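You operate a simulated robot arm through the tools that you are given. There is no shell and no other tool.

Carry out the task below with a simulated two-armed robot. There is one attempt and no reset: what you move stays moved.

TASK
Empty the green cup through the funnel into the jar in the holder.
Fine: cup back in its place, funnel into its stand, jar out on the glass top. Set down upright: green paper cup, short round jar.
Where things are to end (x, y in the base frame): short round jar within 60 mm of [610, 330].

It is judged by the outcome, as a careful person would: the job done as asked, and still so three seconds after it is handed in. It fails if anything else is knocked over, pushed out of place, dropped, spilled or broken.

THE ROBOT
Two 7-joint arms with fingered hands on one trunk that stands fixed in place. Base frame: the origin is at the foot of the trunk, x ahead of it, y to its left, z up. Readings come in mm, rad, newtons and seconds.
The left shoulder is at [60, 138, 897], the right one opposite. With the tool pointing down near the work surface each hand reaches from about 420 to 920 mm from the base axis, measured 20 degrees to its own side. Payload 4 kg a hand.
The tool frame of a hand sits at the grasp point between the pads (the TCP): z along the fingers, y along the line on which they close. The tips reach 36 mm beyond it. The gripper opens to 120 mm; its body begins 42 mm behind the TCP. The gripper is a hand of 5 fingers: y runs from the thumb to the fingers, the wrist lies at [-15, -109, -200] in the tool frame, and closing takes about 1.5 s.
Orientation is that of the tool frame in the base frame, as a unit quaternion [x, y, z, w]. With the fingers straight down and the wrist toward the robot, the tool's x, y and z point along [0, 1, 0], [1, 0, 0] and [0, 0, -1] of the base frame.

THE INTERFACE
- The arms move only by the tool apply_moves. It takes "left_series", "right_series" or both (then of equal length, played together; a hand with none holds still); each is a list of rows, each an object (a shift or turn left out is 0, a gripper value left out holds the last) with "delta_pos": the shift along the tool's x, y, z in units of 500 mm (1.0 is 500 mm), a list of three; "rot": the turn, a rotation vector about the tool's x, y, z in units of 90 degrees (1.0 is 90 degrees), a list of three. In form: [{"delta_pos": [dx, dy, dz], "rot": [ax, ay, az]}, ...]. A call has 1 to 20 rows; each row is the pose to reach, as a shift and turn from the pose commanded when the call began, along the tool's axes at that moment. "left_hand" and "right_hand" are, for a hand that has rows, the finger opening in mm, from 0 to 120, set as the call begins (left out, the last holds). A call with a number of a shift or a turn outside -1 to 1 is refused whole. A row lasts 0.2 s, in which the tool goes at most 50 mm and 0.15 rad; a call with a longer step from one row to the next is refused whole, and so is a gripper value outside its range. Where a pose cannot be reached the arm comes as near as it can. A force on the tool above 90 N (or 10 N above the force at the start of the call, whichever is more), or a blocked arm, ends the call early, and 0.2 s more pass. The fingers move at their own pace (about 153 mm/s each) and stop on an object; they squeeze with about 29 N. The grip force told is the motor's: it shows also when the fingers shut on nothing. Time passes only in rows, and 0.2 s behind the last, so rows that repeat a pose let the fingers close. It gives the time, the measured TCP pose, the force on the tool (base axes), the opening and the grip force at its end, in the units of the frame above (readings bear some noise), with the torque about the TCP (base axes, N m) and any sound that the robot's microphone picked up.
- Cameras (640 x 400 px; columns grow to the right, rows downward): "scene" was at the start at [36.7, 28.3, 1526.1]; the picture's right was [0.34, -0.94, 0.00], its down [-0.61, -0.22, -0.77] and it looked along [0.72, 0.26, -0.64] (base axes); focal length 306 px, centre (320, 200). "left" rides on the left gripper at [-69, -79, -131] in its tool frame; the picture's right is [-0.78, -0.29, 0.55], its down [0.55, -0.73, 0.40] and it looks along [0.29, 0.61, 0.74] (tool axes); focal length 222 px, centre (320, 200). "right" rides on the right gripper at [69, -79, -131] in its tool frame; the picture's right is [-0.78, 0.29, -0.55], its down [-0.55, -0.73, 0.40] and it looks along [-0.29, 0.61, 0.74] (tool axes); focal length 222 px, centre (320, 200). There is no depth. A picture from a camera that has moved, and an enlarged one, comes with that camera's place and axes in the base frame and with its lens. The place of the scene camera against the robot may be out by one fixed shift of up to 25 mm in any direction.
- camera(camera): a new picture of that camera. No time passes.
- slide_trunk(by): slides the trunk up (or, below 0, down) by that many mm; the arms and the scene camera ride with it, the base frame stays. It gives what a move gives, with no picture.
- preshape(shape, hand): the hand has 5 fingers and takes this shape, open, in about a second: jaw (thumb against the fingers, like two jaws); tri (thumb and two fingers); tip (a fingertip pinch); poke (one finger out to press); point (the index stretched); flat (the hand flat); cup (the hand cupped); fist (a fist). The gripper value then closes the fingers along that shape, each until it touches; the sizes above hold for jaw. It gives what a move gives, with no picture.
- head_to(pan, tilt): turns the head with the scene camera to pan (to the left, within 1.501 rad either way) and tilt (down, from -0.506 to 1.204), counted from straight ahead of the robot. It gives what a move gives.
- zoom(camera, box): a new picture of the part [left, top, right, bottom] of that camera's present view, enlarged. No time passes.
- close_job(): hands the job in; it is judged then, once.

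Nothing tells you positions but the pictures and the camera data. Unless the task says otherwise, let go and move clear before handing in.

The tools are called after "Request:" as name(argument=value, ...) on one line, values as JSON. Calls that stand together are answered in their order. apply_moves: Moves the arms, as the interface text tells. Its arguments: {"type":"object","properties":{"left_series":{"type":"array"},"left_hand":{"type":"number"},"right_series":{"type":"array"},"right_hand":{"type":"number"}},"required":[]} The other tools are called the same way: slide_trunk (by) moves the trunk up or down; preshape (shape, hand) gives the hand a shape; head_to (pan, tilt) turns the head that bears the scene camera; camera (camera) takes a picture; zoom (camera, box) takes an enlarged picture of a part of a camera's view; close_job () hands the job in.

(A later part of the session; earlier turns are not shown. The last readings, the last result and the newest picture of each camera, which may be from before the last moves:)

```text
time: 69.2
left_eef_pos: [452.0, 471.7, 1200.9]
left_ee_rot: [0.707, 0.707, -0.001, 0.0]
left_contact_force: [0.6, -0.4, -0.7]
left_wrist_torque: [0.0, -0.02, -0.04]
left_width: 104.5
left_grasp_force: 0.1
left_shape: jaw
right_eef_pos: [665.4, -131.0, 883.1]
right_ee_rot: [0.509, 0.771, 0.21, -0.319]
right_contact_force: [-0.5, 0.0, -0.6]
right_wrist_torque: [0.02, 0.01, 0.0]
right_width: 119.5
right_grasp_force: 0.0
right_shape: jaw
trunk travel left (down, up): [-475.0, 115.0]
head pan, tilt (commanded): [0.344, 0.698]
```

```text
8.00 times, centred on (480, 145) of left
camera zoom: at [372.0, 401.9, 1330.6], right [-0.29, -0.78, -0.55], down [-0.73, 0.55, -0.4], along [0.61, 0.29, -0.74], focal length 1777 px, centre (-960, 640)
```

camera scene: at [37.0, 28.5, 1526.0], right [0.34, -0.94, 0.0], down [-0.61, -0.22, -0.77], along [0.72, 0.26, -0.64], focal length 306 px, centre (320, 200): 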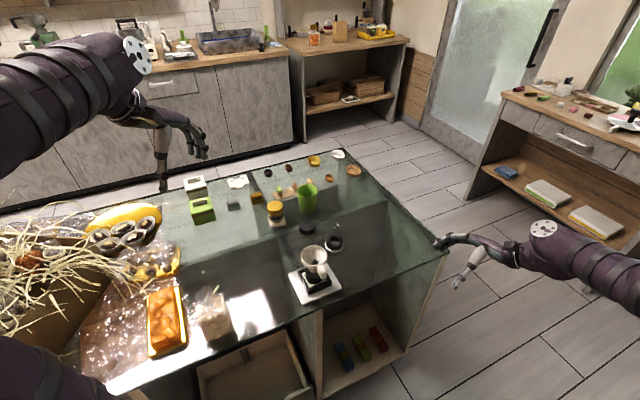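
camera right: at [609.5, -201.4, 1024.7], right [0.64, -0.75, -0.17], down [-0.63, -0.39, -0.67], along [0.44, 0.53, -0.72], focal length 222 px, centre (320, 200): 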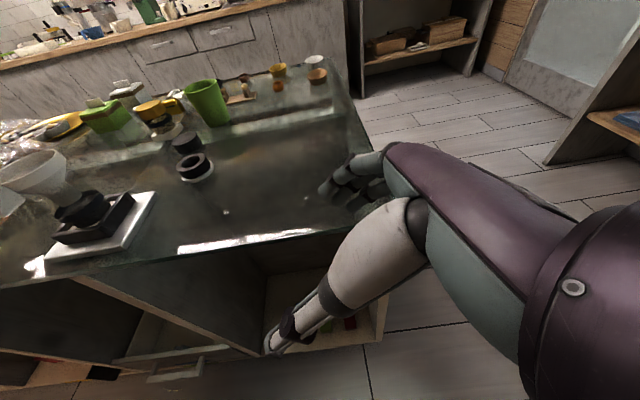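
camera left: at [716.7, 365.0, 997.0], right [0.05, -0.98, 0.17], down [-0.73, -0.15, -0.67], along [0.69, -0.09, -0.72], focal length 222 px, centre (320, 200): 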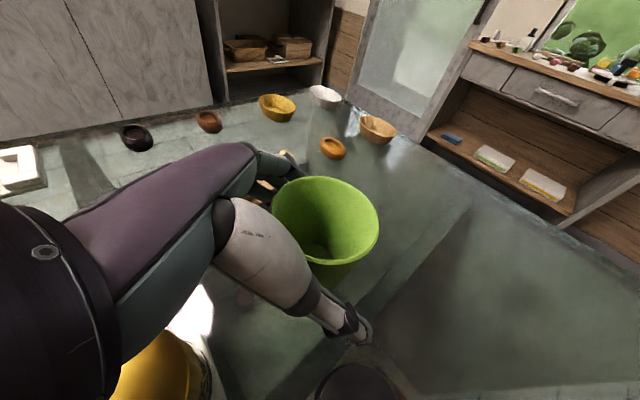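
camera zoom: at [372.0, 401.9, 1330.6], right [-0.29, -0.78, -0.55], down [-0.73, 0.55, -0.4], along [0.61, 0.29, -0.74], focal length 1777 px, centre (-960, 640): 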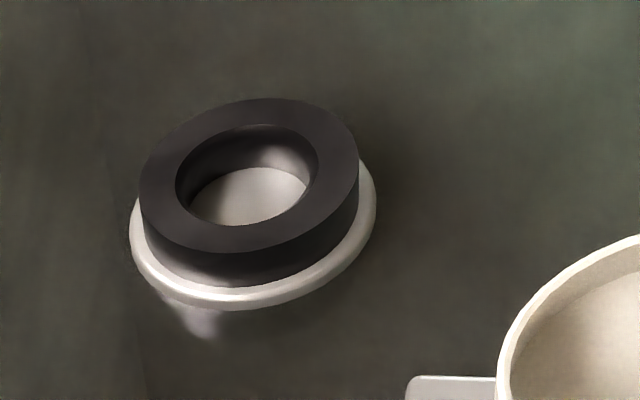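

The right camera gives a good side view: the spout is about 21 mm across and the stand's hole about 32 mm. I'll now bring the left hand over the funnel, tool pointing down and yawed so thumb and fingers avoid the handle tab.

Request:
apply_moves(left_series=[{"delta_pos": [-0.0515, 0.0152, 0.038], "rot": [0, 0, 0.0278]}, {"delta_pos": [-0.103, 0.0304, 0.076], "rot": [0, 0, 0.0556]}, {"delta_pos": [-0.1545, 0.0456, 0.114], "rot": [0, 0, 0.0833]}, {"delta_pos": [-0.206, 0.0608, 0.152], "rot": [0, 0, 0.1111]}, {"delta_pos": [-0.2575, 0.076, 0.19], "rot": [0, 0, 0.1389]}, {"delta_pos": [-0.309, 0.0912, 0.228], "rot": [0, 0, 0.1667]}, {"delta_pos": [-0.3605, 0.1064, 0.266], "rot": [0, 0, 0.1945]}, {"delta_pos": [-0.412, 0.1216, 0.304], "rot": [0, 0, 0.2222]}, {"delta_pos": [-0.4635, 0.1368, 0.342], "rot": [0, 0, 0.25]}, {"delta_pos": [-0.515, 0.152, 0.38], "rot": [0, 0, 0.2778]}, {"delta_pos": [-0.515, 0.152, 0.38], "rot": [0, 0, 0.2778]}], left_hand=110)

Request:
camera(camera="left")

Request:
camera(camera="right")

Request:
zoom(camera="scene", box=[260, 180, 380, 310])

```text
time: 71.6
left_eef_pos: [527.8, 214.3, 1011.8]
left_ee_rot: [0.844, 0.536, 0.001, 0.001]
left_contact_force: [0.4, -0.7, -0.7]
left_wrist_torque: [0.0, 0.02, 0.01]
left_width: 109.9
left_grasp_force: 0.2
left_shape: jaw
right_eef_pos: [665.9, -130.4, 882.4]
right_ee_rot: [0.51, 0.77, 0.212, -0.318]
right_contact_force: [-0.4, 0.7, 0.6]
right_wrist_torque: [-0.01, 0.02, -0.01]
right_width: 119.8
right_grasp_force: 0.1
right_shape: jaw
trunk travel left (down, up): [-475.0, 115.0]
head pan, tilt (commanded): [0.344, 0.698]
```

```text
taken
camera left: at [426.7, 184.4, 1142.7], right [-0.6, -0.59, -0.55], down [-0.43, 0.81, -0.4], along [0.68, 0.0, -0.74], focal length 222 px, centre (320, 200)
```

left: 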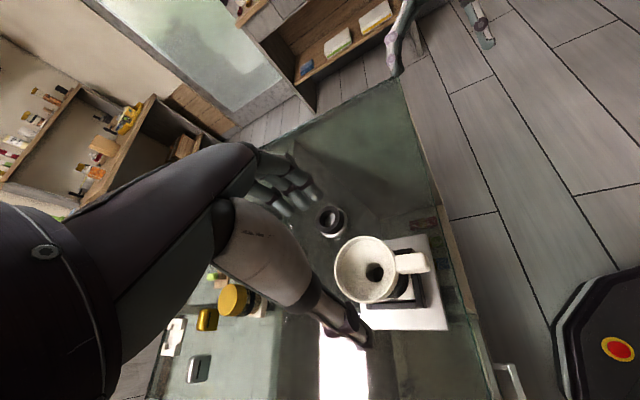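

```text
taken
camera right: at [609.0, -201.4, 1024.5], right [0.64, -0.75, -0.17], down [-0.63, -0.39, -0.67], along [0.44, 0.53, -0.72], focal length 222 px, centre (320, 200)
```

right: 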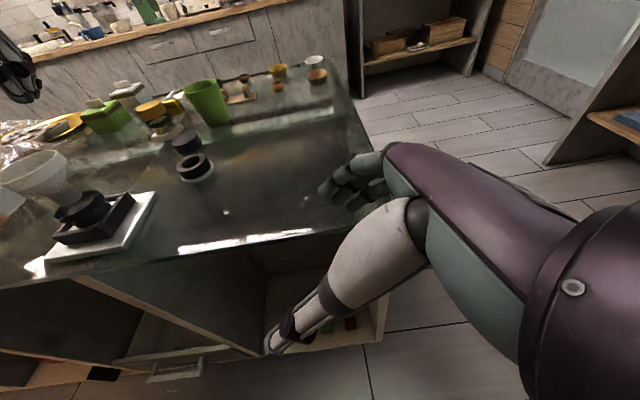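

```text
3.08 times, centred on (320, 245) of scene
camera zoom: at [36.6, 28.3, 1526.1], right [0.34, -0.94, 0.0], down [-0.61, -0.22, -0.77], along [0.72, 0.26, -0.64], focal length 942 px, centre (320, 62)
```

zoom: 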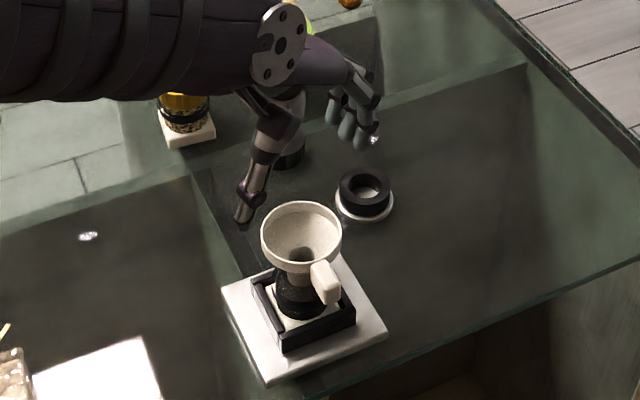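

Request:
zoom(camera="left", box=[320, 220, 450, 330])

Request:
zoom(camera="left", box=[300, 190, 360, 240])

```text
3.64 times, centred on (385, 275) of left
camera zoom: at [426.7, 184.4, 1142.7], right [-0.6, -0.59, -0.55], down [-0.43, 0.81, -0.4], along [0.68, 0.0, -0.74], focal length 808 px, centre (84, -73)
```

zoom: 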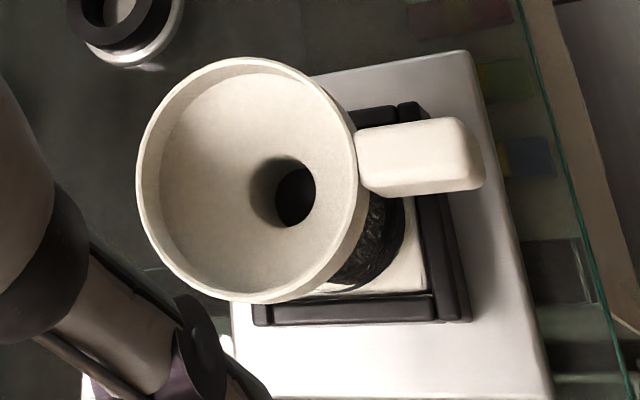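

```text
8.00 times, centred on (330, 215) of left
camera zoom: at [426.7, 184.4, 1142.7], right [-0.6, -0.59, -0.55], down [-0.43, 0.81, -0.4], along [0.68, 0.0, -0.74], focal length 1777 px, centre (240, 80)
```

zoom: 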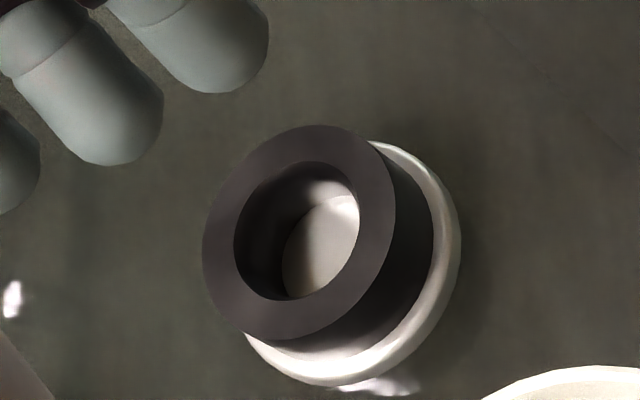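

My funnel centre estimates agree within about 3 mm, around (528.5,216.5). I'll go down partway so the fingertips reach rim level, then check.

Request:
apply_moves(left_series=[{"delta_pos": [0.0046, -0.0006, 0.036]}, {"delta_pos": [0.0046, -0.0006, 0.072]}, {"delta_pos": [0.0046, -0.0006, 0.108]}, {"delta_pos": [0.0046, -0.0006, 0.14]}, {"delta_pos": [0.0046, -0.0006, 0.14]}])

Request:
camera(camera="left")

Request:
zoom(camera="right", box=[0, 90, 170, 270])

Request:
zoom(camera="scene", box=[270, 200, 370, 310])

```text
time: 72.8
left_eef_pos: [526.5, 215.7, 939.1]
left_ee_rot: [0.843, 0.537, 0.0, 0.0]
left_contact_force: [1.4, 0.0, -0.2]
left_wrist_torque: [0.0, 0.05, -0.01]
left_width: 109.9
left_grasp_force: 0.0
left_shape: jaw
right_eef_pos: [665.8, -130.3, 882.8]
right_ee_rot: [0.51, 0.77, 0.211, -0.32]
right_contact_force: [0.2, 0.9, 0.5]
right_wrist_torque: [-0.05, 0.0, 0.01]
right_width: 120.1
right_grasp_force: 0.1
right_shape: jaw
trunk travel left (down, up): [-475.0, 115.0]
head pan, tilt (commanded): [0.344, 0.698]
```

```text
taken
camera left: at [425.5, 185.7, 1071.1], right [-0.6, -0.59, -0.55], down [-0.43, 0.81, -0.4], along [0.68, 0.0, -0.74], focal length 222 px, centre (320, 200)
```

left: 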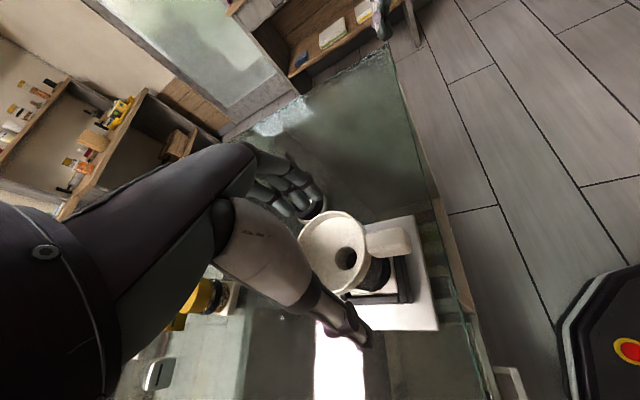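

```text
2.22 times, centred on (85, 180) of right
camera zoom: at [609.0, -201.5, 1024.5], right [0.64, -0.75, -0.17], down [-0.63, -0.39, -0.67], along [0.44, 0.53, -0.72], focal length 494 px, centre (842, 244)
```

zoom: 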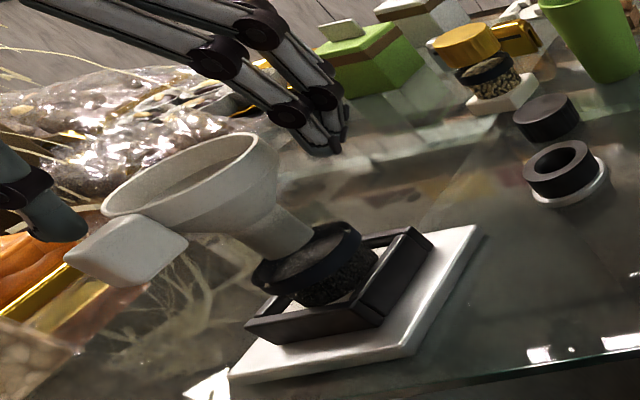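

```text
3.64 times, centred on (320, 255) of scene
camera zoom: at [36.7, 28.2, 1526.1], right [0.34, -0.94, 0.0], down [-0.61, -0.22, -0.77], along [0.72, 0.26, -0.64], focal length 1114 px, centre (320, 0)
```

zoom: 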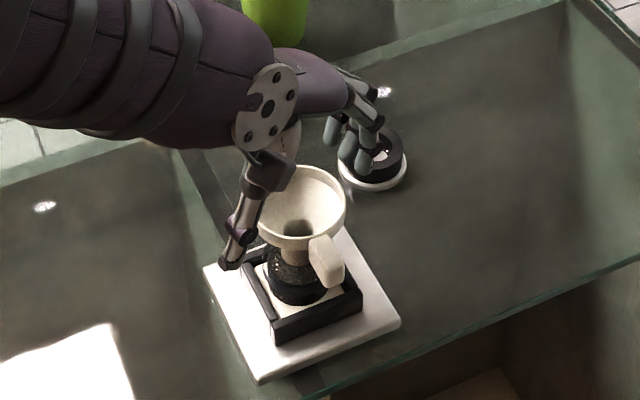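

Request:
zoom(camera="left", box=[280, 190, 400, 310])

```text
3.33 times, centred on (340, 250) of left
camera zoom: at [425.5, 185.7, 1071.1], right [-0.6, -0.59, -0.55], down [-0.43, 0.81, -0.4], along [0.68, 0.0, -0.74], focal length 740 px, centre (253, 33)
```

zoom: 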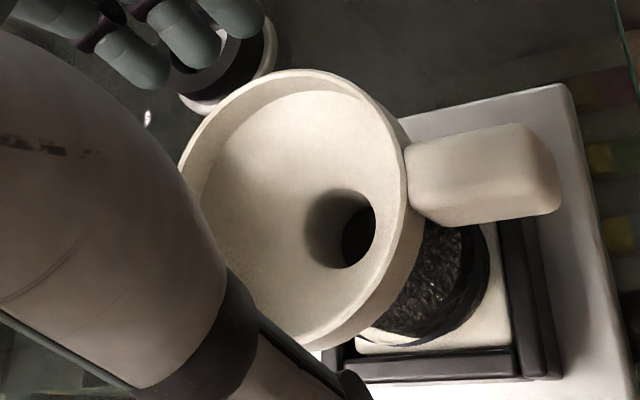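

Centred to within about 2 mm. I'll correct that and go down so the pads sit on the rim band.

Request:
apply_moves(left_series=[{"delta_pos": [0.0031, 0.0019, 0.02]}, {"delta_pos": [0.0031, 0.0019, 0.044]}, {"delta_pos": [0.0031, 0.0019, 0.066]}, {"delta_pos": [0.0031, 0.0019, 0.066]}])

Request:
zoom(camera="left", box=[260, 170, 400, 320])

Request:
zoom(camera="right", box=[0, 90, 170, 270])

Request:
zoom(camera="scene", box=[270, 200, 370, 310])

```text
time: 73.8
left_eef_pos: [529.1, 216.9, 904.9]
left_ee_rot: [0.844, 0.536, 0.0, 0.0]
left_contact_force: [-0.5, -0.3, -0.1]
left_wrist_torque: [0.0, 0.03, -0.04]
left_width: 110.1
left_grasp_force: 0.1
left_shape: jaw
right_eef_pos: [665.4, -130.7, 881.2]
right_ee_rot: [0.509, 0.771, 0.211, -0.319]
right_contact_force: [0.7, -0.6, 0.0]
right_wrist_torque: [0.03, -0.01, -0.02]
right_width: 119.7
right_grasp_force: 0.1
right_shape: jaw
trunk travel left (down, up): [-475.0, 115.0]
head pan, tilt (commanded): [0.344, 0.698]
```

```text
2.67 times, centred on (330, 245) of left
camera zoom: at [427.7, 187.6, 1036.4], right [-0.6, -0.59, -0.55], down [-0.43, 0.81, -0.4], along [0.68, 0.0, -0.74], focal length 592 px, centre (293, 80)
```

zoom: 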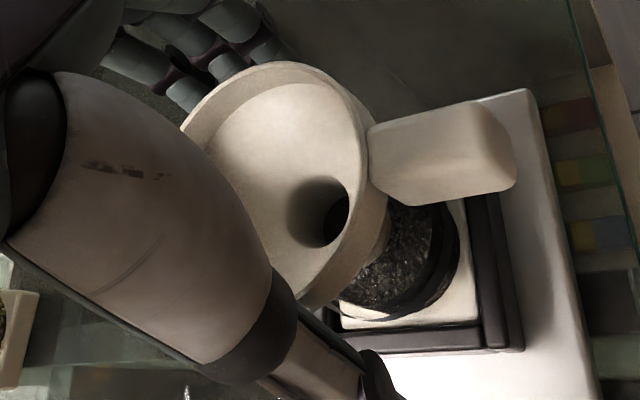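

```text
2.22 times, centred on (85, 180) of right
camera zoom: at [609.0, -201.5, 1024.5], right [0.64, -0.75, -0.17], down [-0.63, -0.39, -0.67], along [0.44, 0.53, -0.72], focal length 494 px, centre (842, 244)
```

zoom: 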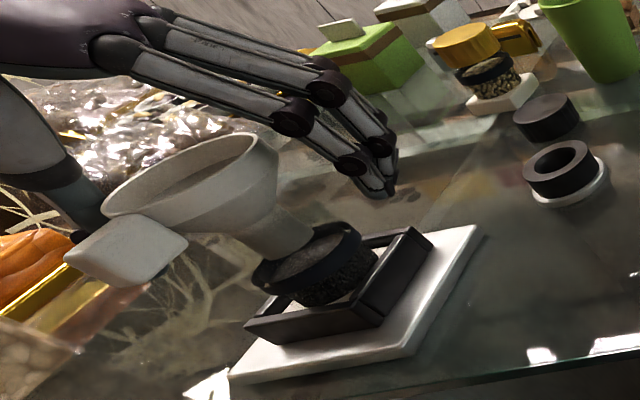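

```text
3.64 times, centred on (320, 255) of scene
camera zoom: at [36.7, 28.2, 1526.1], right [0.34, -0.94, 0.0], down [-0.61, -0.22, -0.77], along [0.72, 0.26, -0.64], focal length 1114 px, centre (320, 0)
```

zoom: 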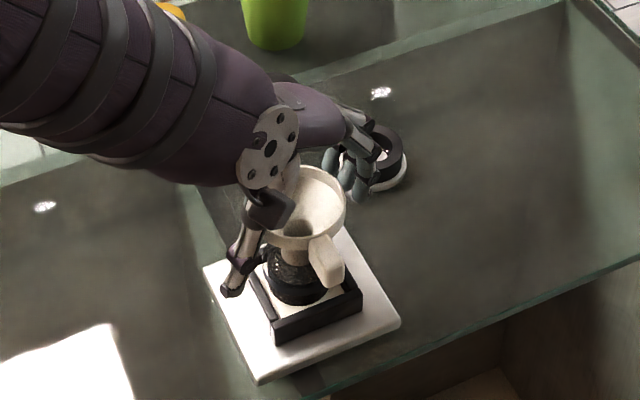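

No contact yet, and the thumb and fingers straddle the rim with the handle tab free. I'll close in steps.

Request:
apply_moves(left_series=[{"delta_pos": [0, 0, 0]}, {"delta_pos": [0, 0, 0]}, {"delta_pos": [0, 0, 0]}, {"delta_pos": [0, 0, 0]}], left_hand=76)

Request:
zoom(camera="right", box=[0, 90, 170, 270])

Request:
zoom(camera="left", box=[260, 170, 400, 320])

```text
time: 74.8
left_eef_pos: [528.2, 217.5, 905.5]
left_ee_rot: [0.844, 0.537, 0.0, 0.0]
left_contact_force: [-0.4, 0.0, -0.1]
left_wrist_torque: [-0.01, 0.02, -0.03]
left_width: 76.5
left_grasp_force: 0.1
left_shape: jaw
right_eef_pos: [665.4, -129.3, 883.0]
right_ee_rot: [0.51, 0.771, 0.211, -0.319]
right_contact_force: [0.3, -0.3, -0.8]
right_wrist_torque: [0.01, 0.01, -0.01]
right_width: 119.6
right_grasp_force: 0.1
right_shape: jaw
trunk travel left (down, up): [-475.0, 115.0]
head pan, tilt (commanded): [0.344, 0.698]
```

```text
2.22 times, centred on (85, 180) of right
camera zoom: at [609.1, -201.5, 1024.4], right [0.64, -0.75, -0.17], down [-0.63, -0.39, -0.67], along [0.44, 0.53, -0.72], focal length 494 px, centre (842, 244)
```

zoom: 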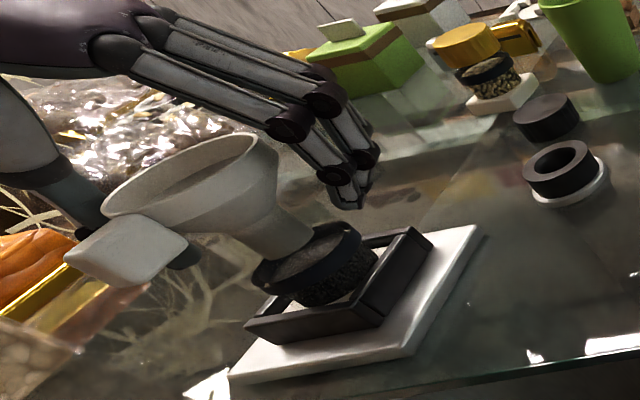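

```text
2.67 times, centred on (330, 245) of left
camera zoom: at [427.8, 187.6, 1036.6], right [-0.6, -0.59, -0.55], down [-0.43, 0.81, -0.4], along [0.68, 0.0, -0.74], focal length 592 px, centre (293, 80)
```

zoom: 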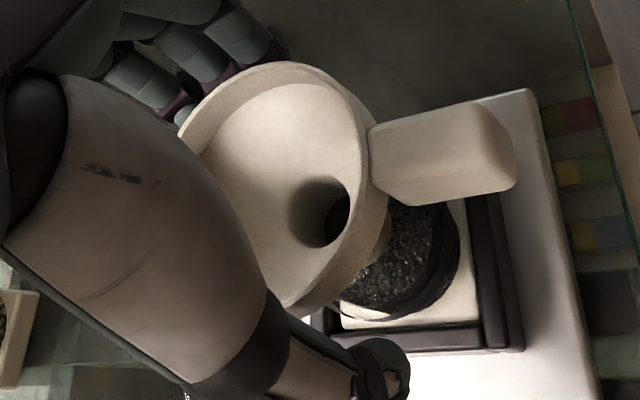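

Request:
apply_moves(left_series=[{"delta_pos": [0, 0, 0]}, {"delta_pos": [0, 0, 0]}, {"delta_pos": [0, 0, 0]}], left_hand=66)

Request:
zoom(camera="right", box=[0, 90, 170, 270])

Request:
zoom(camera="left", box=[260, 170, 400, 320])

```text
time: 75.6
left_eef_pos: [529.8, 217.5, 906.6]
left_ee_rot: [0.844, 0.537, -0.001, 0.0]
left_contact_force: [-0.3, 0.2, 0.3]
left_wrist_torque: [-0.01, 0.0, 0.03]
left_width: 66.3
left_grasp_force: 0.0
left_shape: jaw
right_eef_pos: [665.7, -130.1, 881.8]
right_ee_rot: [0.51, 0.771, 0.211, -0.319]
right_contact_force: [0.4, 0.2, 0.1]
right_wrist_torque: [0.01, -0.01, -0.05]
right_width: 119.8
right_grasp_force: 0.0
right_shape: jaw
trunk travel left (down, up): [-475.0, 115.0]
head pan, tilt (commanded): [0.344, 0.698]
```

```text
2.22 times, centred on (85, 180) of right
camera zoom: at [609.1, -201.5, 1024.4], right [0.64, -0.75, -0.17], down [-0.63, -0.39, -0.67], along [0.44, 0.53, -0.72], focal length 494 px, centre (842, 244)
```

zoom: 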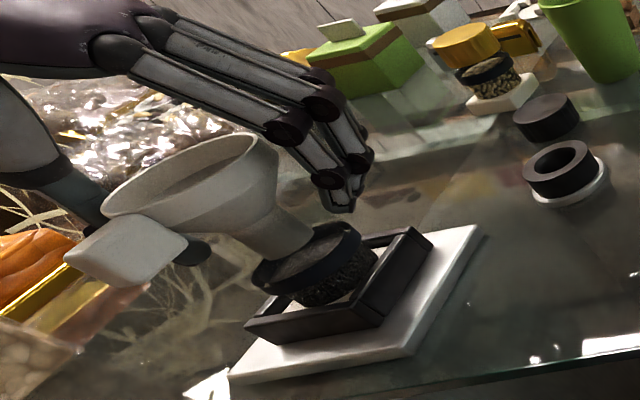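

```text
2.67 times, centred on (330, 245) of left
camera zoom: at [427.8, 187.6, 1036.6], right [-0.6, -0.59, -0.55], down [-0.43, 0.81, -0.4], along [0.68, 0.0, -0.74], focal length 592 px, centre (293, 80)
```

zoom: 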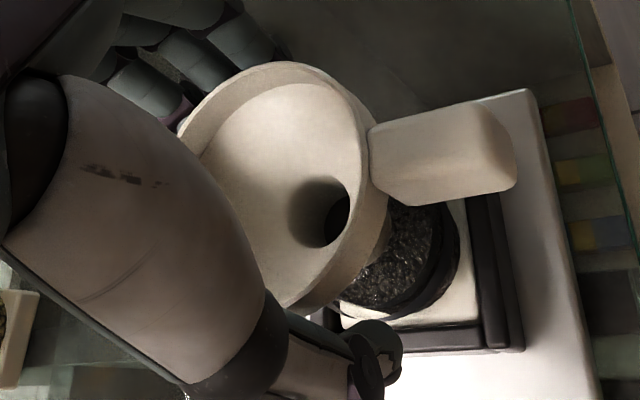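

The fingertips are curling under the cone rather than gripping the rim band. I'll open, raise so the fingertip pads meet the band, and close again.

Request:
apply_moves(left_series=[{"delta_pos": [0, 0, 0]}, {"delta_pos": [0, 0, 0]}, {"delta_pos": [0, 0, -0.02]}, {"delta_pos": [0, 0, -0.046]}, {"delta_pos": [0, 0, -0.046]}], left_hand=90)

Request:
apply_moves(left_series=[{"delta_pos": [0, 0, 0]}, {"delta_pos": [0, 0, 0]}, {"delta_pos": [0, 0, 0]}, {"delta_pos": [0, 0, 0]}], left_hand=68)

Request:
zoom(camera="right", box=[0, 90, 170, 270])

Request:
zoom(camera="left", box=[260, 170, 400, 320])

```text
time: 76.8
left_eef_pos: [529.8, 218.5, 930.2]
left_ee_rot: [0.844, 0.537, 0.0, 0.0]
left_contact_force: [-0.3, -0.5, 0.3]
left_wrist_torque: [0.01, 0.01, -0.01]
left_width: 89.7
left_grasp_force: 0.0
left_shape: jaw
right_eef_pos: [665.1, -129.9, 881.7]
right_ee_rot: [0.51, 0.77, 0.211, -0.319]
right_contact_force: [-0.1, 0.8, -0.4]
right_wrist_torque: [0.0, 0.0, 0.0]
right_width: 119.7
right_grasp_force: 0.1
right_shape: jaw
trunk travel left (down, up): [-475.0, 115.0]
head pan, tilt (commanded): [0.344, 0.698]
```

```text
time: 77.8
left_eef_pos: [529.6, 217.5, 929.8]
left_ee_rot: [0.844, 0.537, 0.0, -0.001]
left_contact_force: [0.0, 0.7, -0.8]
left_wrist_torque: [0.0, 0.02, 0.01]
left_width: 68.2
left_grasp_force: 0.1
left_shape: jaw
right_eef_pos: [665.1, -130.9, 882.4]
right_ee_rot: [0.51, 0.771, 0.211, -0.319]
right_contact_force: [-0.3, 0.6, -0.7]
right_wrist_torque: [-0.02, 0.01, -0.02]
right_width: 120.0
right_grasp_force: 0.0
right_shape: jaw
trunk travel left (down, up): [-475.0, 115.0]
head pan, tilt (commanded): [0.344, 0.698]
```

```text
2.22 times, centred on (85, 180) of right
camera zoom: at [609.1, -201.5, 1024.4], right [0.64, -0.75, -0.17], down [-0.63, -0.39, -0.67], along [0.44, 0.53, -0.72], focal length 494 px, centre (842, 244)
```

zoom: 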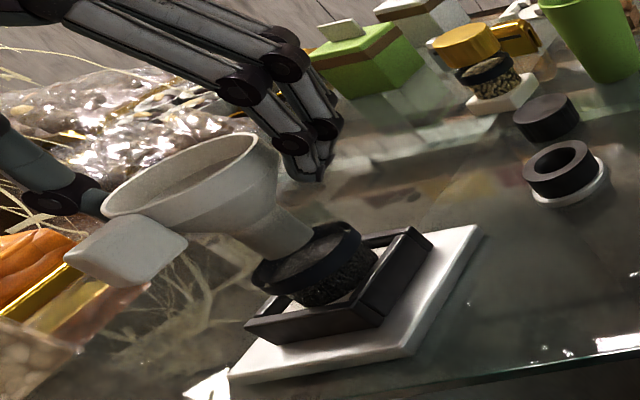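

```text
2.67 times, centred on (330, 245) of left
camera zoom: at [428.8, 187.4, 1060.1], right [-0.6, -0.59, -0.55], down [-0.43, 0.81, -0.4], along [0.68, 0.0, -0.74], focal length 592 px, centre (293, 80)
```

zoom: 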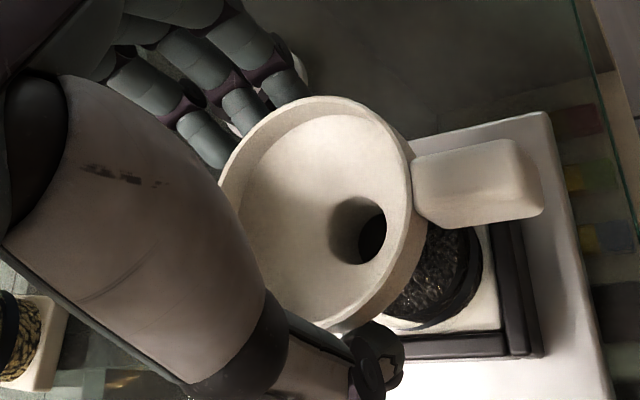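

Request:
apply_moves(left_series=[{"delta_pos": [0, 0, 0]}, {"delta_pos": [0, 0, 0]}, {"delta_pos": [0, 0, 0]}], left_hand=60)

Request:
zoom(camera="right", box=[0, 90, 170, 270])

Request:
zoom(camera="left", box=[260, 170, 400, 320])

```text
time: 78.6
left_eef_pos: [529.8, 216.3, 929.6]
left_ee_rot: [0.844, 0.537, 0.0, -0.001]
left_contact_force: [-0.4, 0.3, -0.7]
left_wrist_torque: [-0.02, -0.01, 0.0]
left_width: 60.2
left_grasp_force: 0.1
left_shape: jaw
right_eef_pos: [666.1, -130.3, 883.0]
right_ee_rot: [0.51, 0.77, 0.211, -0.319]
right_contact_force: [0.7, -0.7, 0.0]
right_wrist_torque: [-0.02, -0.03, 0.05]
right_width: 119.6
right_grasp_force: 0.0
right_shape: jaw
trunk travel left (down, up): [-475.0, 115.0]
head pan, tilt (commanded): [0.344, 0.698]
```

```text
2.22 times, centred on (85, 180) of right
camera zoom: at [609.1, -201.5, 1024.4], right [0.64, -0.75, -0.17], down [-0.63, -0.39, -0.67], along [0.44, 0.53, -0.72], focal length 494 px, centre (842, 244)
```

zoom: 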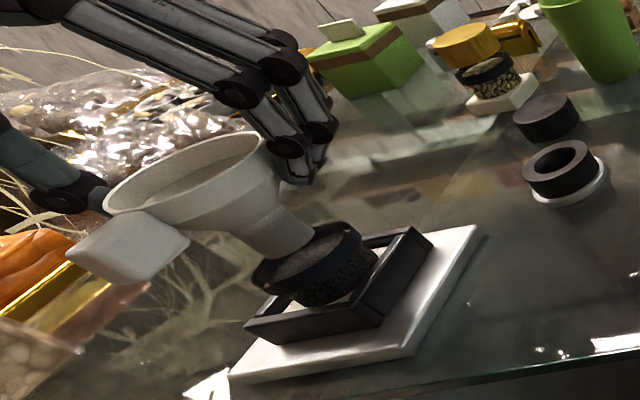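

```text
2.67 times, centred on (330, 245) of left
camera zoom: at [428.8, 187.4, 1060.1], right [-0.6, -0.59, -0.55], down [-0.43, 0.81, -0.4], along [0.68, 0.0, -0.74], focal length 592 px, centre (293, 80)
```

zoom: 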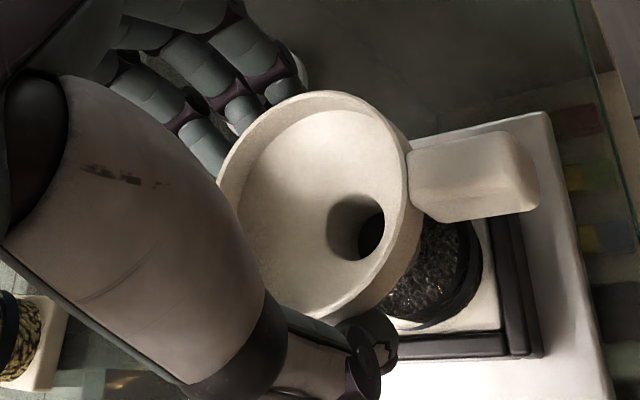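

The thumb has just begun to touch, and the funnel moved only about a millimetre. I'll keep closing until the fingers meet it.

Request:
apply_moves(left_series=[{"delta_pos": [0, 0, 0]}, {"delta_pos": [0, 0, 0]}, {"delta_pos": [0, 0, 0]}], left_hand=55)

Request:
zoom(camera="right", box=[0, 90, 170, 270])

Request:
zoom(camera="left", box=[260, 170, 400, 320])

```text
time: 79.4
left_eef_pos: [528.6, 215.8, 930.4]
left_ee_rot: [0.844, 0.536, 0.0, 0.0]
left_contact_force: [-0.3, 0.7, 0.1]
left_wrist_torque: [0.02, -0.02, 0.04]
left_width: 34.1
left_grasp_force: 28.7
left_shape: jaw
right_eef_pos: [665.4, -130.2, 881.7]
right_ee_rot: [0.51, 0.771, 0.211, -0.318]
right_contact_force: [-0.2, -0.4, -0.6]
right_wrist_torque: [-0.04, -0.01, 0.01]
right_width: 119.7
right_grasp_force: 0.1
right_shape: jaw
trunk travel left (down, up): [-475.0, 115.0]
head pan, tilt (commanded): [0.344, 0.698]
```

```text
2.22 times, centred on (85, 180) of right
camera zoom: at [609.1, -201.4, 1024.4], right [0.64, -0.75, -0.17], down [-0.63, -0.39, -0.67], along [0.44, 0.53, -0.72], focal length 494 px, centre (842, 244)
```

zoom: 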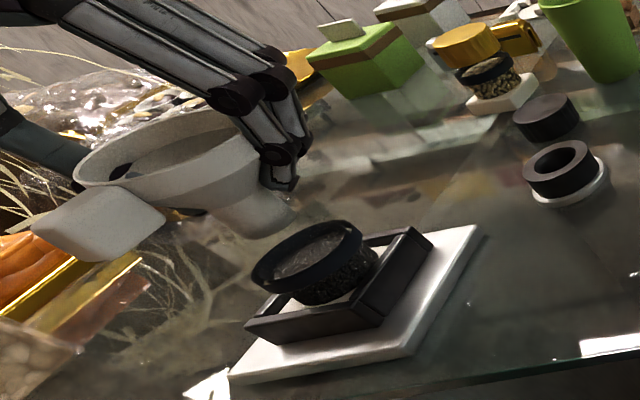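

```text
2.67 times, centred on (330, 245) of left
camera zoom: at [428.8, 187.5, 1060.1], right [-0.6, -0.59, -0.55], down [-0.43, 0.81, -0.4], along [0.68, 0.0, -0.74], focal length 592 px, centre (293, 80)
```

zoom: 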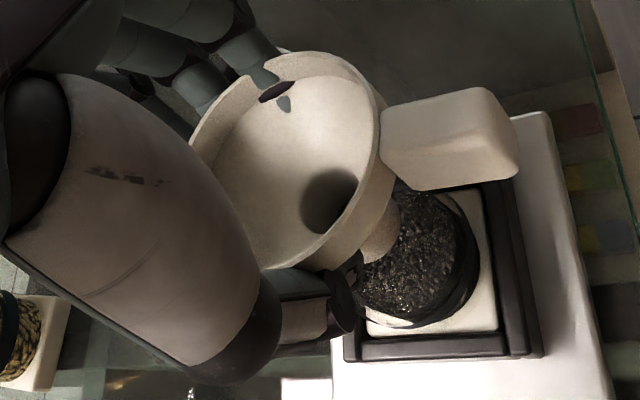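

The fingertips slid under the band and the squeeze popped the funnel up out of the jar; it's now cradled in the grip at 34 mm. I'll look closely before moving.

Request:
zoom(camera="scene", box=[270, 200, 370, 310])

Request:
zoom(camera="right", box=[0, 100, 120, 230])

Request:
camera(camera="left")

```text
3.64 times, centred on (320, 255) of scene
camera zoom: at [36.8, 28.3, 1526.1], right [0.34, -0.94, 0.0], down [-0.61, -0.22, -0.77], along [0.72, 0.26, -0.64], focal length 1114 px, centre (320, 0)
```

zoom: 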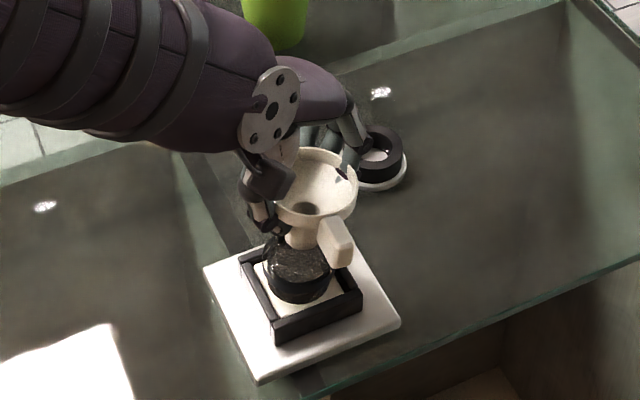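

```text
3.08 times, centred on (60, 165) of right
camera zoom: at [609.1, -201.4, 1024.4], right [0.64, -0.75, -0.17], down [-0.63, -0.39, -0.67], along [0.44, 0.53, -0.72], focal length 684 px, centre (1120, 308)
```

zoom: 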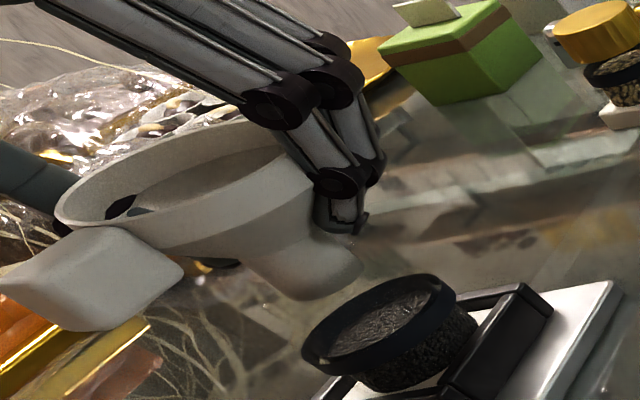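

```text
taken
camera left: at [428.8, 187.5, 1060.1], right [-0.6, -0.59, -0.55], down [-0.43, 0.81, -0.4], along [0.68, 0.0, -0.74], focal length 222 px, centre (320, 200)
```

left: 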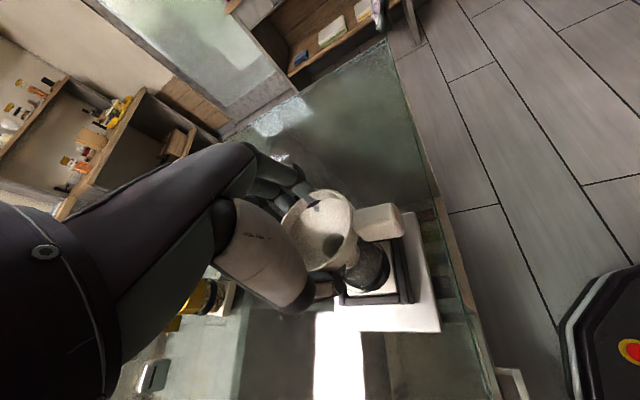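

The funnel is held roughly upright with its spout already clear of the jar. I'll lift straight up slowly and check that it stays put.

Request:
apply_moves(left_series=[{"delta_pos": [0, 0, -0.016]}, {"delta_pos": [0, 0, -0.036]}, {"delta_pos": [0, 0, -0.058]}, {"delta_pos": [0, 0, -0.08]}, {"delta_pos": [0, 0, -0.1]}, {"delta_pos": [0, 0, -0.11]}, {"delta_pos": [0, 0, -0.11]}])

Request:
zoom(camera="scene", box=[270, 190, 370, 300])

Request:
zoom(camera="right", box=[0, 40, 170, 270])

Request:
zoom(camera="left", box=[260, 170, 420, 320])

```text
time: 81.0
left_eef_pos: [527.3, 216.8, 985.1]
left_ee_rot: [0.844, 0.536, 0.0, 0.0]
left_contact_force: [0.4, 0.6, -0.6]
left_wrist_torque: [0.01, -0.03, -0.01]
left_width: 34.1
left_grasp_force: 29.0
left_shape: jaw
right_eef_pos: [665.1, -131.0, 882.7]
right_ee_rot: [0.51, 0.77, 0.211, -0.319]
right_contact_force: [0.3, -0.2, -0.3]
right_wrist_torque: [-0.01, 0.0, -0.04]
right_width: 119.7
right_grasp_force: 0.1
right_shape: jaw
trunk travel left (down, up): [-475.0, 115.0]
head pan, tilt (commanded): [0.344, 0.698]
```

```text
3.64 times, centred on (320, 245) of scene
camera zoom: at [36.8, 28.2, 1526.1], right [0.34, -0.94, 0.0], down [-0.61, -0.22, -0.77], along [0.72, 0.26, -0.64], focal length 1114 px, centre (320, 36)
```

zoom: 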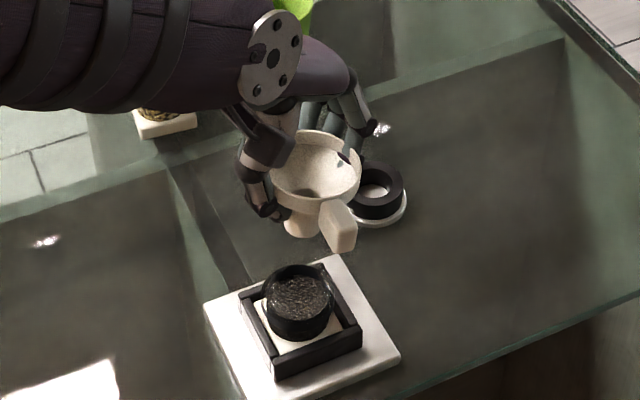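

```text
1.74 times, centred on (85, 155) of right
camera zoom: at [609.1, -201.5, 1024.4], right [0.64, -0.75, -0.17], down [-0.63, -0.39, -0.67], along [0.44, 0.53, -0.72], focal length 386 px, centre (729, 278)
```

zoom: 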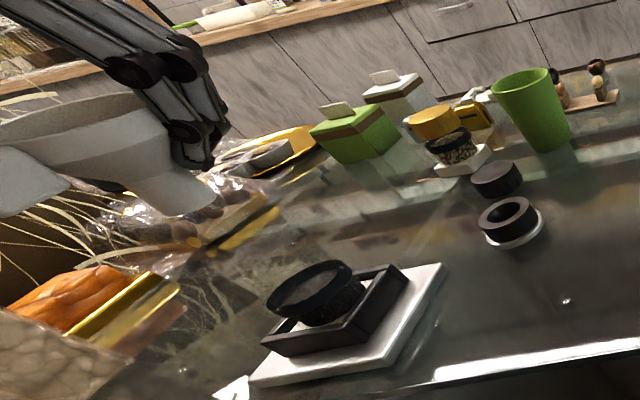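

```text
2.67 times, centred on (340, 245) of left
camera zoom: at [427.1, 186.1, 1116.2], right [-0.6, -0.59, -0.55], down [-0.43, 0.81, -0.4], along [0.68, 0.0, -0.74], focal length 592 px, centre (267, 80)
```

zoom: 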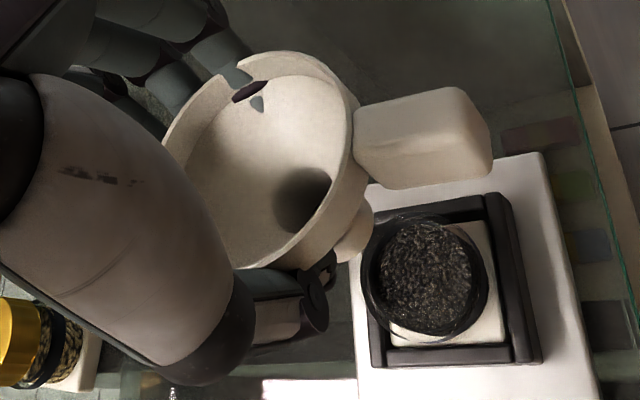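

The funnel is out, and the filled jar and holder are clean and undisturbed. It hangs tilted toward its handle side, so I'll carry it toward the stand where my cameras can measure the tilt better.

Request:
apply_moves(left_series=[{"delta_pos": [0.0075, 0.0201, -0.0014]}, {"delta_pos": [0.02, 0.0537, -0.0038]}, {"delta_pos": [0.035, 0.094, -0.0067]}, {"delta_pos": [0.05, 0.1343, -0.0095]}, {"delta_pos": [0.065, 0.1746, -0.0124]}, {"delta_pos": [0.08, 0.2149, -0.0152]}, {"delta_pos": [0.095, 0.2551, -0.0181]}, {"delta_pos": [0.1025, 0.2753, -0.0195]}, {"delta_pos": [0.105, 0.282, -0.02]}, {"delta_pos": [0.105, 0.282, -0.02]}])

Request:
zoom(camera="scene", box=[280, 150, 400, 270])

Request:
zoom(camera="right", box=[90, 0, 270, 200])

Request:
zoom(camera="left", box=[260, 170, 420, 320])

```text
time: 83.2
left_eef_pos: [678.4, 204.2, 995.9]
left_ee_rot: [0.844, 0.536, 0.0, 0.0]
left_contact_force: [-0.3, 0.2, -0.4]
left_wrist_torque: [-0.05, 0.0, 0.01]
left_width: 34.0
left_grasp_force: 29.1
left_shape: jaw
right_eef_pos: [665.3, -130.3, 882.0]
right_ee_rot: [0.509, 0.771, 0.212, -0.319]
right_contact_force: [-0.3, -0.2, 0.4]
right_wrist_torque: [0.01, -0.01, -0.01]
right_width: 119.6
right_grasp_force: 0.0
right_shape: jaw
trunk travel left (down, up): [-475.0, 115.0]
head pan, tilt (commanded): [0.344, 0.698]
```

```text
3.33 times, centred on (340, 210) of scene
camera zoom: at [36.8, 28.2, 1526.1], right [0.34, -0.94, 0.0], down [-0.61, -0.22, -0.77], along [0.72, 0.26, -0.64], focal length 1021 px, centre (253, 167)
```

zoom: 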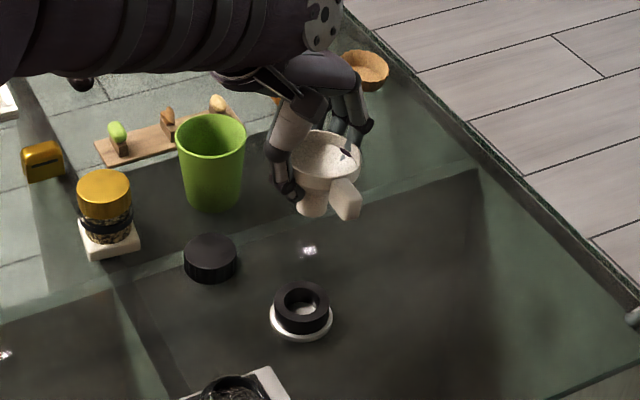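

```text
2.00 times, centred on (180, 100) of right
camera zoom: at [609.1, -201.5, 1024.4], right [0.64, -0.75, -0.17], down [-0.63, -0.39, -0.67], along [0.44, 0.53, -0.72], focal length 444 px, centre (600, 400)
```

zoom: 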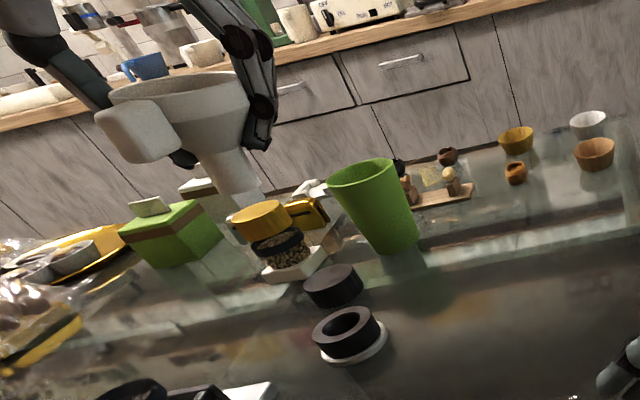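

```text
2.67 times, centred on (340, 245) of left
camera zoom: at [577.7, 174.0, 1125.7], right [-0.6, -0.59, -0.55], down [-0.43, 0.81, -0.4], along [0.68, 0.0, -0.74], focal length 592 px, centre (267, 80)
```

zoom: 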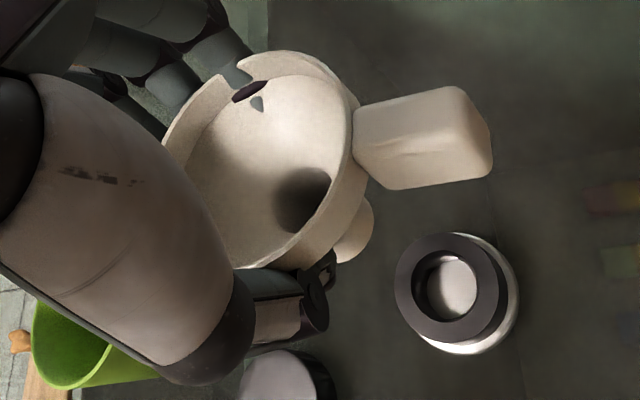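

I'll zoom in tighter to measure the funnel's tilt.

Request:
zoom(camera="scene", box=[325, 180, 375, 220])

Request:
zoom(camera="right", box=[120, 10, 240, 120])

```text
10.00 times, centred on (350, 200) of scene
camera zoom: at [36.8, 28.2, 1526.1], right [0.34, -0.94, 0.0], down [-0.61, -0.22, -0.77], along [0.72, 0.26, -0.64], focal length 3063 px, centre (20, 200)
```

zoom: 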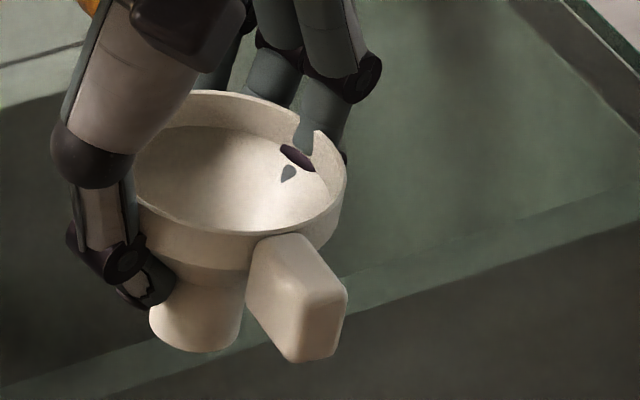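

```text
3.64 times, centred on (180, 65) of right
camera zoom: at [609.1, -201.5, 1024.4], right [0.64, -0.75, -0.17], down [-0.63, -0.39, -0.67], along [0.44, 0.53, -0.72], focal length 808 px, centre (829, 691)
```

zoom: 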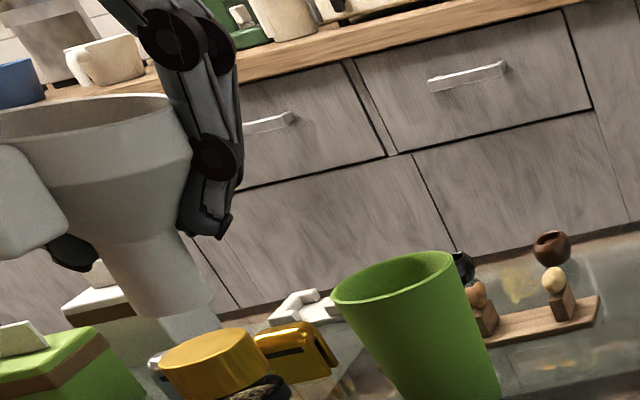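

The funnel is tilted only about 7°, with the spout end leaning toward +y. I'll rotate the hand slightly to bring it upright, then measure spout against ring.

Request:
apply_moves(left_series=[{"rot": [-0.018, -0.0185, 0]}, {"rot": [-0.036, -0.037, 0]}, {"rot": [-0.054, -0.0556, 0]}, {"rot": [-0.054, -0.0556, 0]}])

Request:
zoom(camera="scene", box=[325, 180, 375, 220])

Request:
zoom(camera="right", box=[120, 10, 240, 120])

Request:
zoom(camera="scene", box=[315, 225, 355, 265])

Request:
zoom(camera="right", box=[165, 135, 225, 195])

```text
time: 84.2
left_eef_pos: [676.9, 204.3, 995.5]
left_ee_rot: [0.843, 0.535, -0.013, 0.06]
left_contact_force: [0.9, -0.1, -0.4]
left_wrist_torque: [0.02, 0.0, 0.03]
left_width: 34.0
left_grasp_force: 28.9
left_shape: jaw
right_eef_pos: [665.7, -130.7, 881.6]
right_ee_rot: [0.51, 0.77, 0.212, -0.319]
right_contact_force: [-0.2, 0.0, -0.3]
right_wrist_torque: [0.02, 0.01, 0.02]
right_width: 119.9
right_grasp_force: 0.1
right_shape: jaw
trunk travel left (down, up): [-475.0, 115.0]
head pan, tilt (commanded): [0.344, 0.698]
```

```text
10.00 times, centred on (350, 200) of scene
camera zoom: at [36.9, 28.1, 1526.1], right [0.34, -0.94, 0.0], down [-0.61, -0.22, -0.77], along [0.72, 0.26, -0.64], focal length 3063 px, centre (20, 200)
```

zoom: 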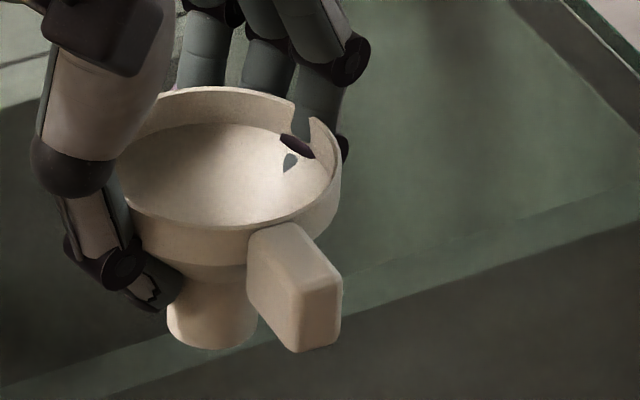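

```text
3.64 times, centred on (180, 65) of right
camera zoom: at [609.1, -201.6, 1024.4], right [0.64, -0.75, -0.17], down [-0.63, -0.39, -0.67], along [0.44, 0.53, -0.72], focal length 808 px, centre (829, 691)
```

zoom: 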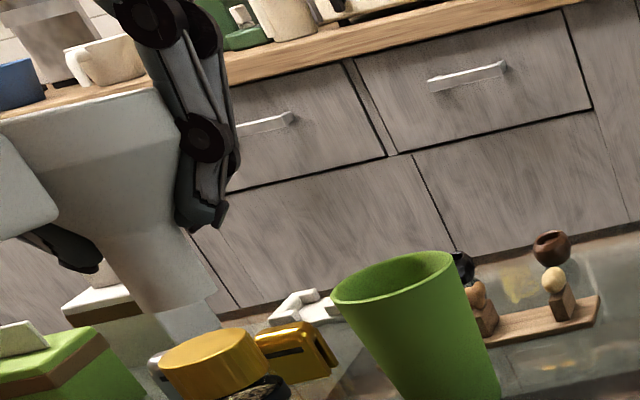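

```text
10.00 times, centred on (335, 245) of scene
camera zoom: at [36.9, 28.1, 1526.1], right [0.34, -0.94, 0.0], down [-0.61, -0.22, -0.77], along [0.72, 0.26, -0.64], focal length 3063 px, centre (170, -250)
```

zoom: 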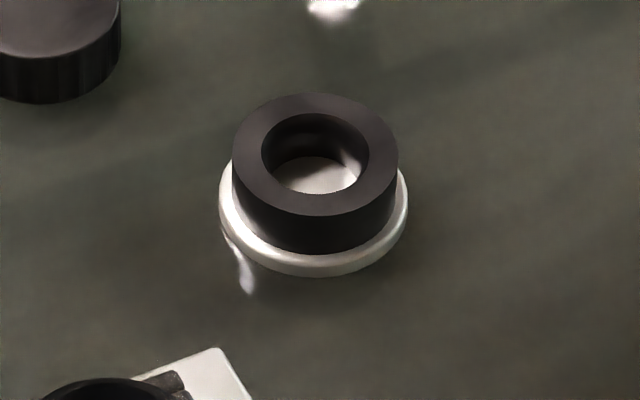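

```text
6.67 times, centred on (195, 165) of right
camera zoom: at [609.1, -201.6, 1024.4], right [0.64, -0.75, -0.17], down [-0.63, -0.39, -0.67], along [0.44, 0.53, -0.72], focal length 1481 px, centre (1153, 433)
```

zoom: 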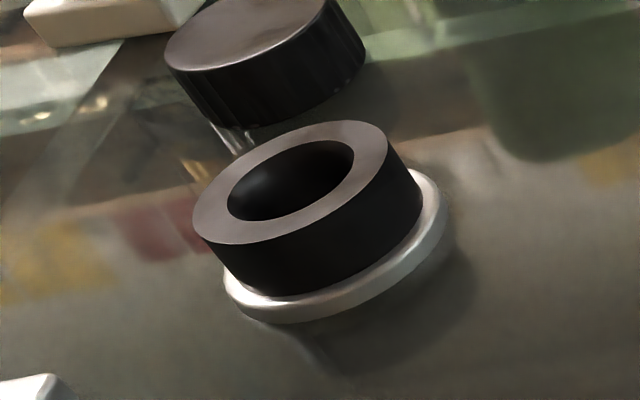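

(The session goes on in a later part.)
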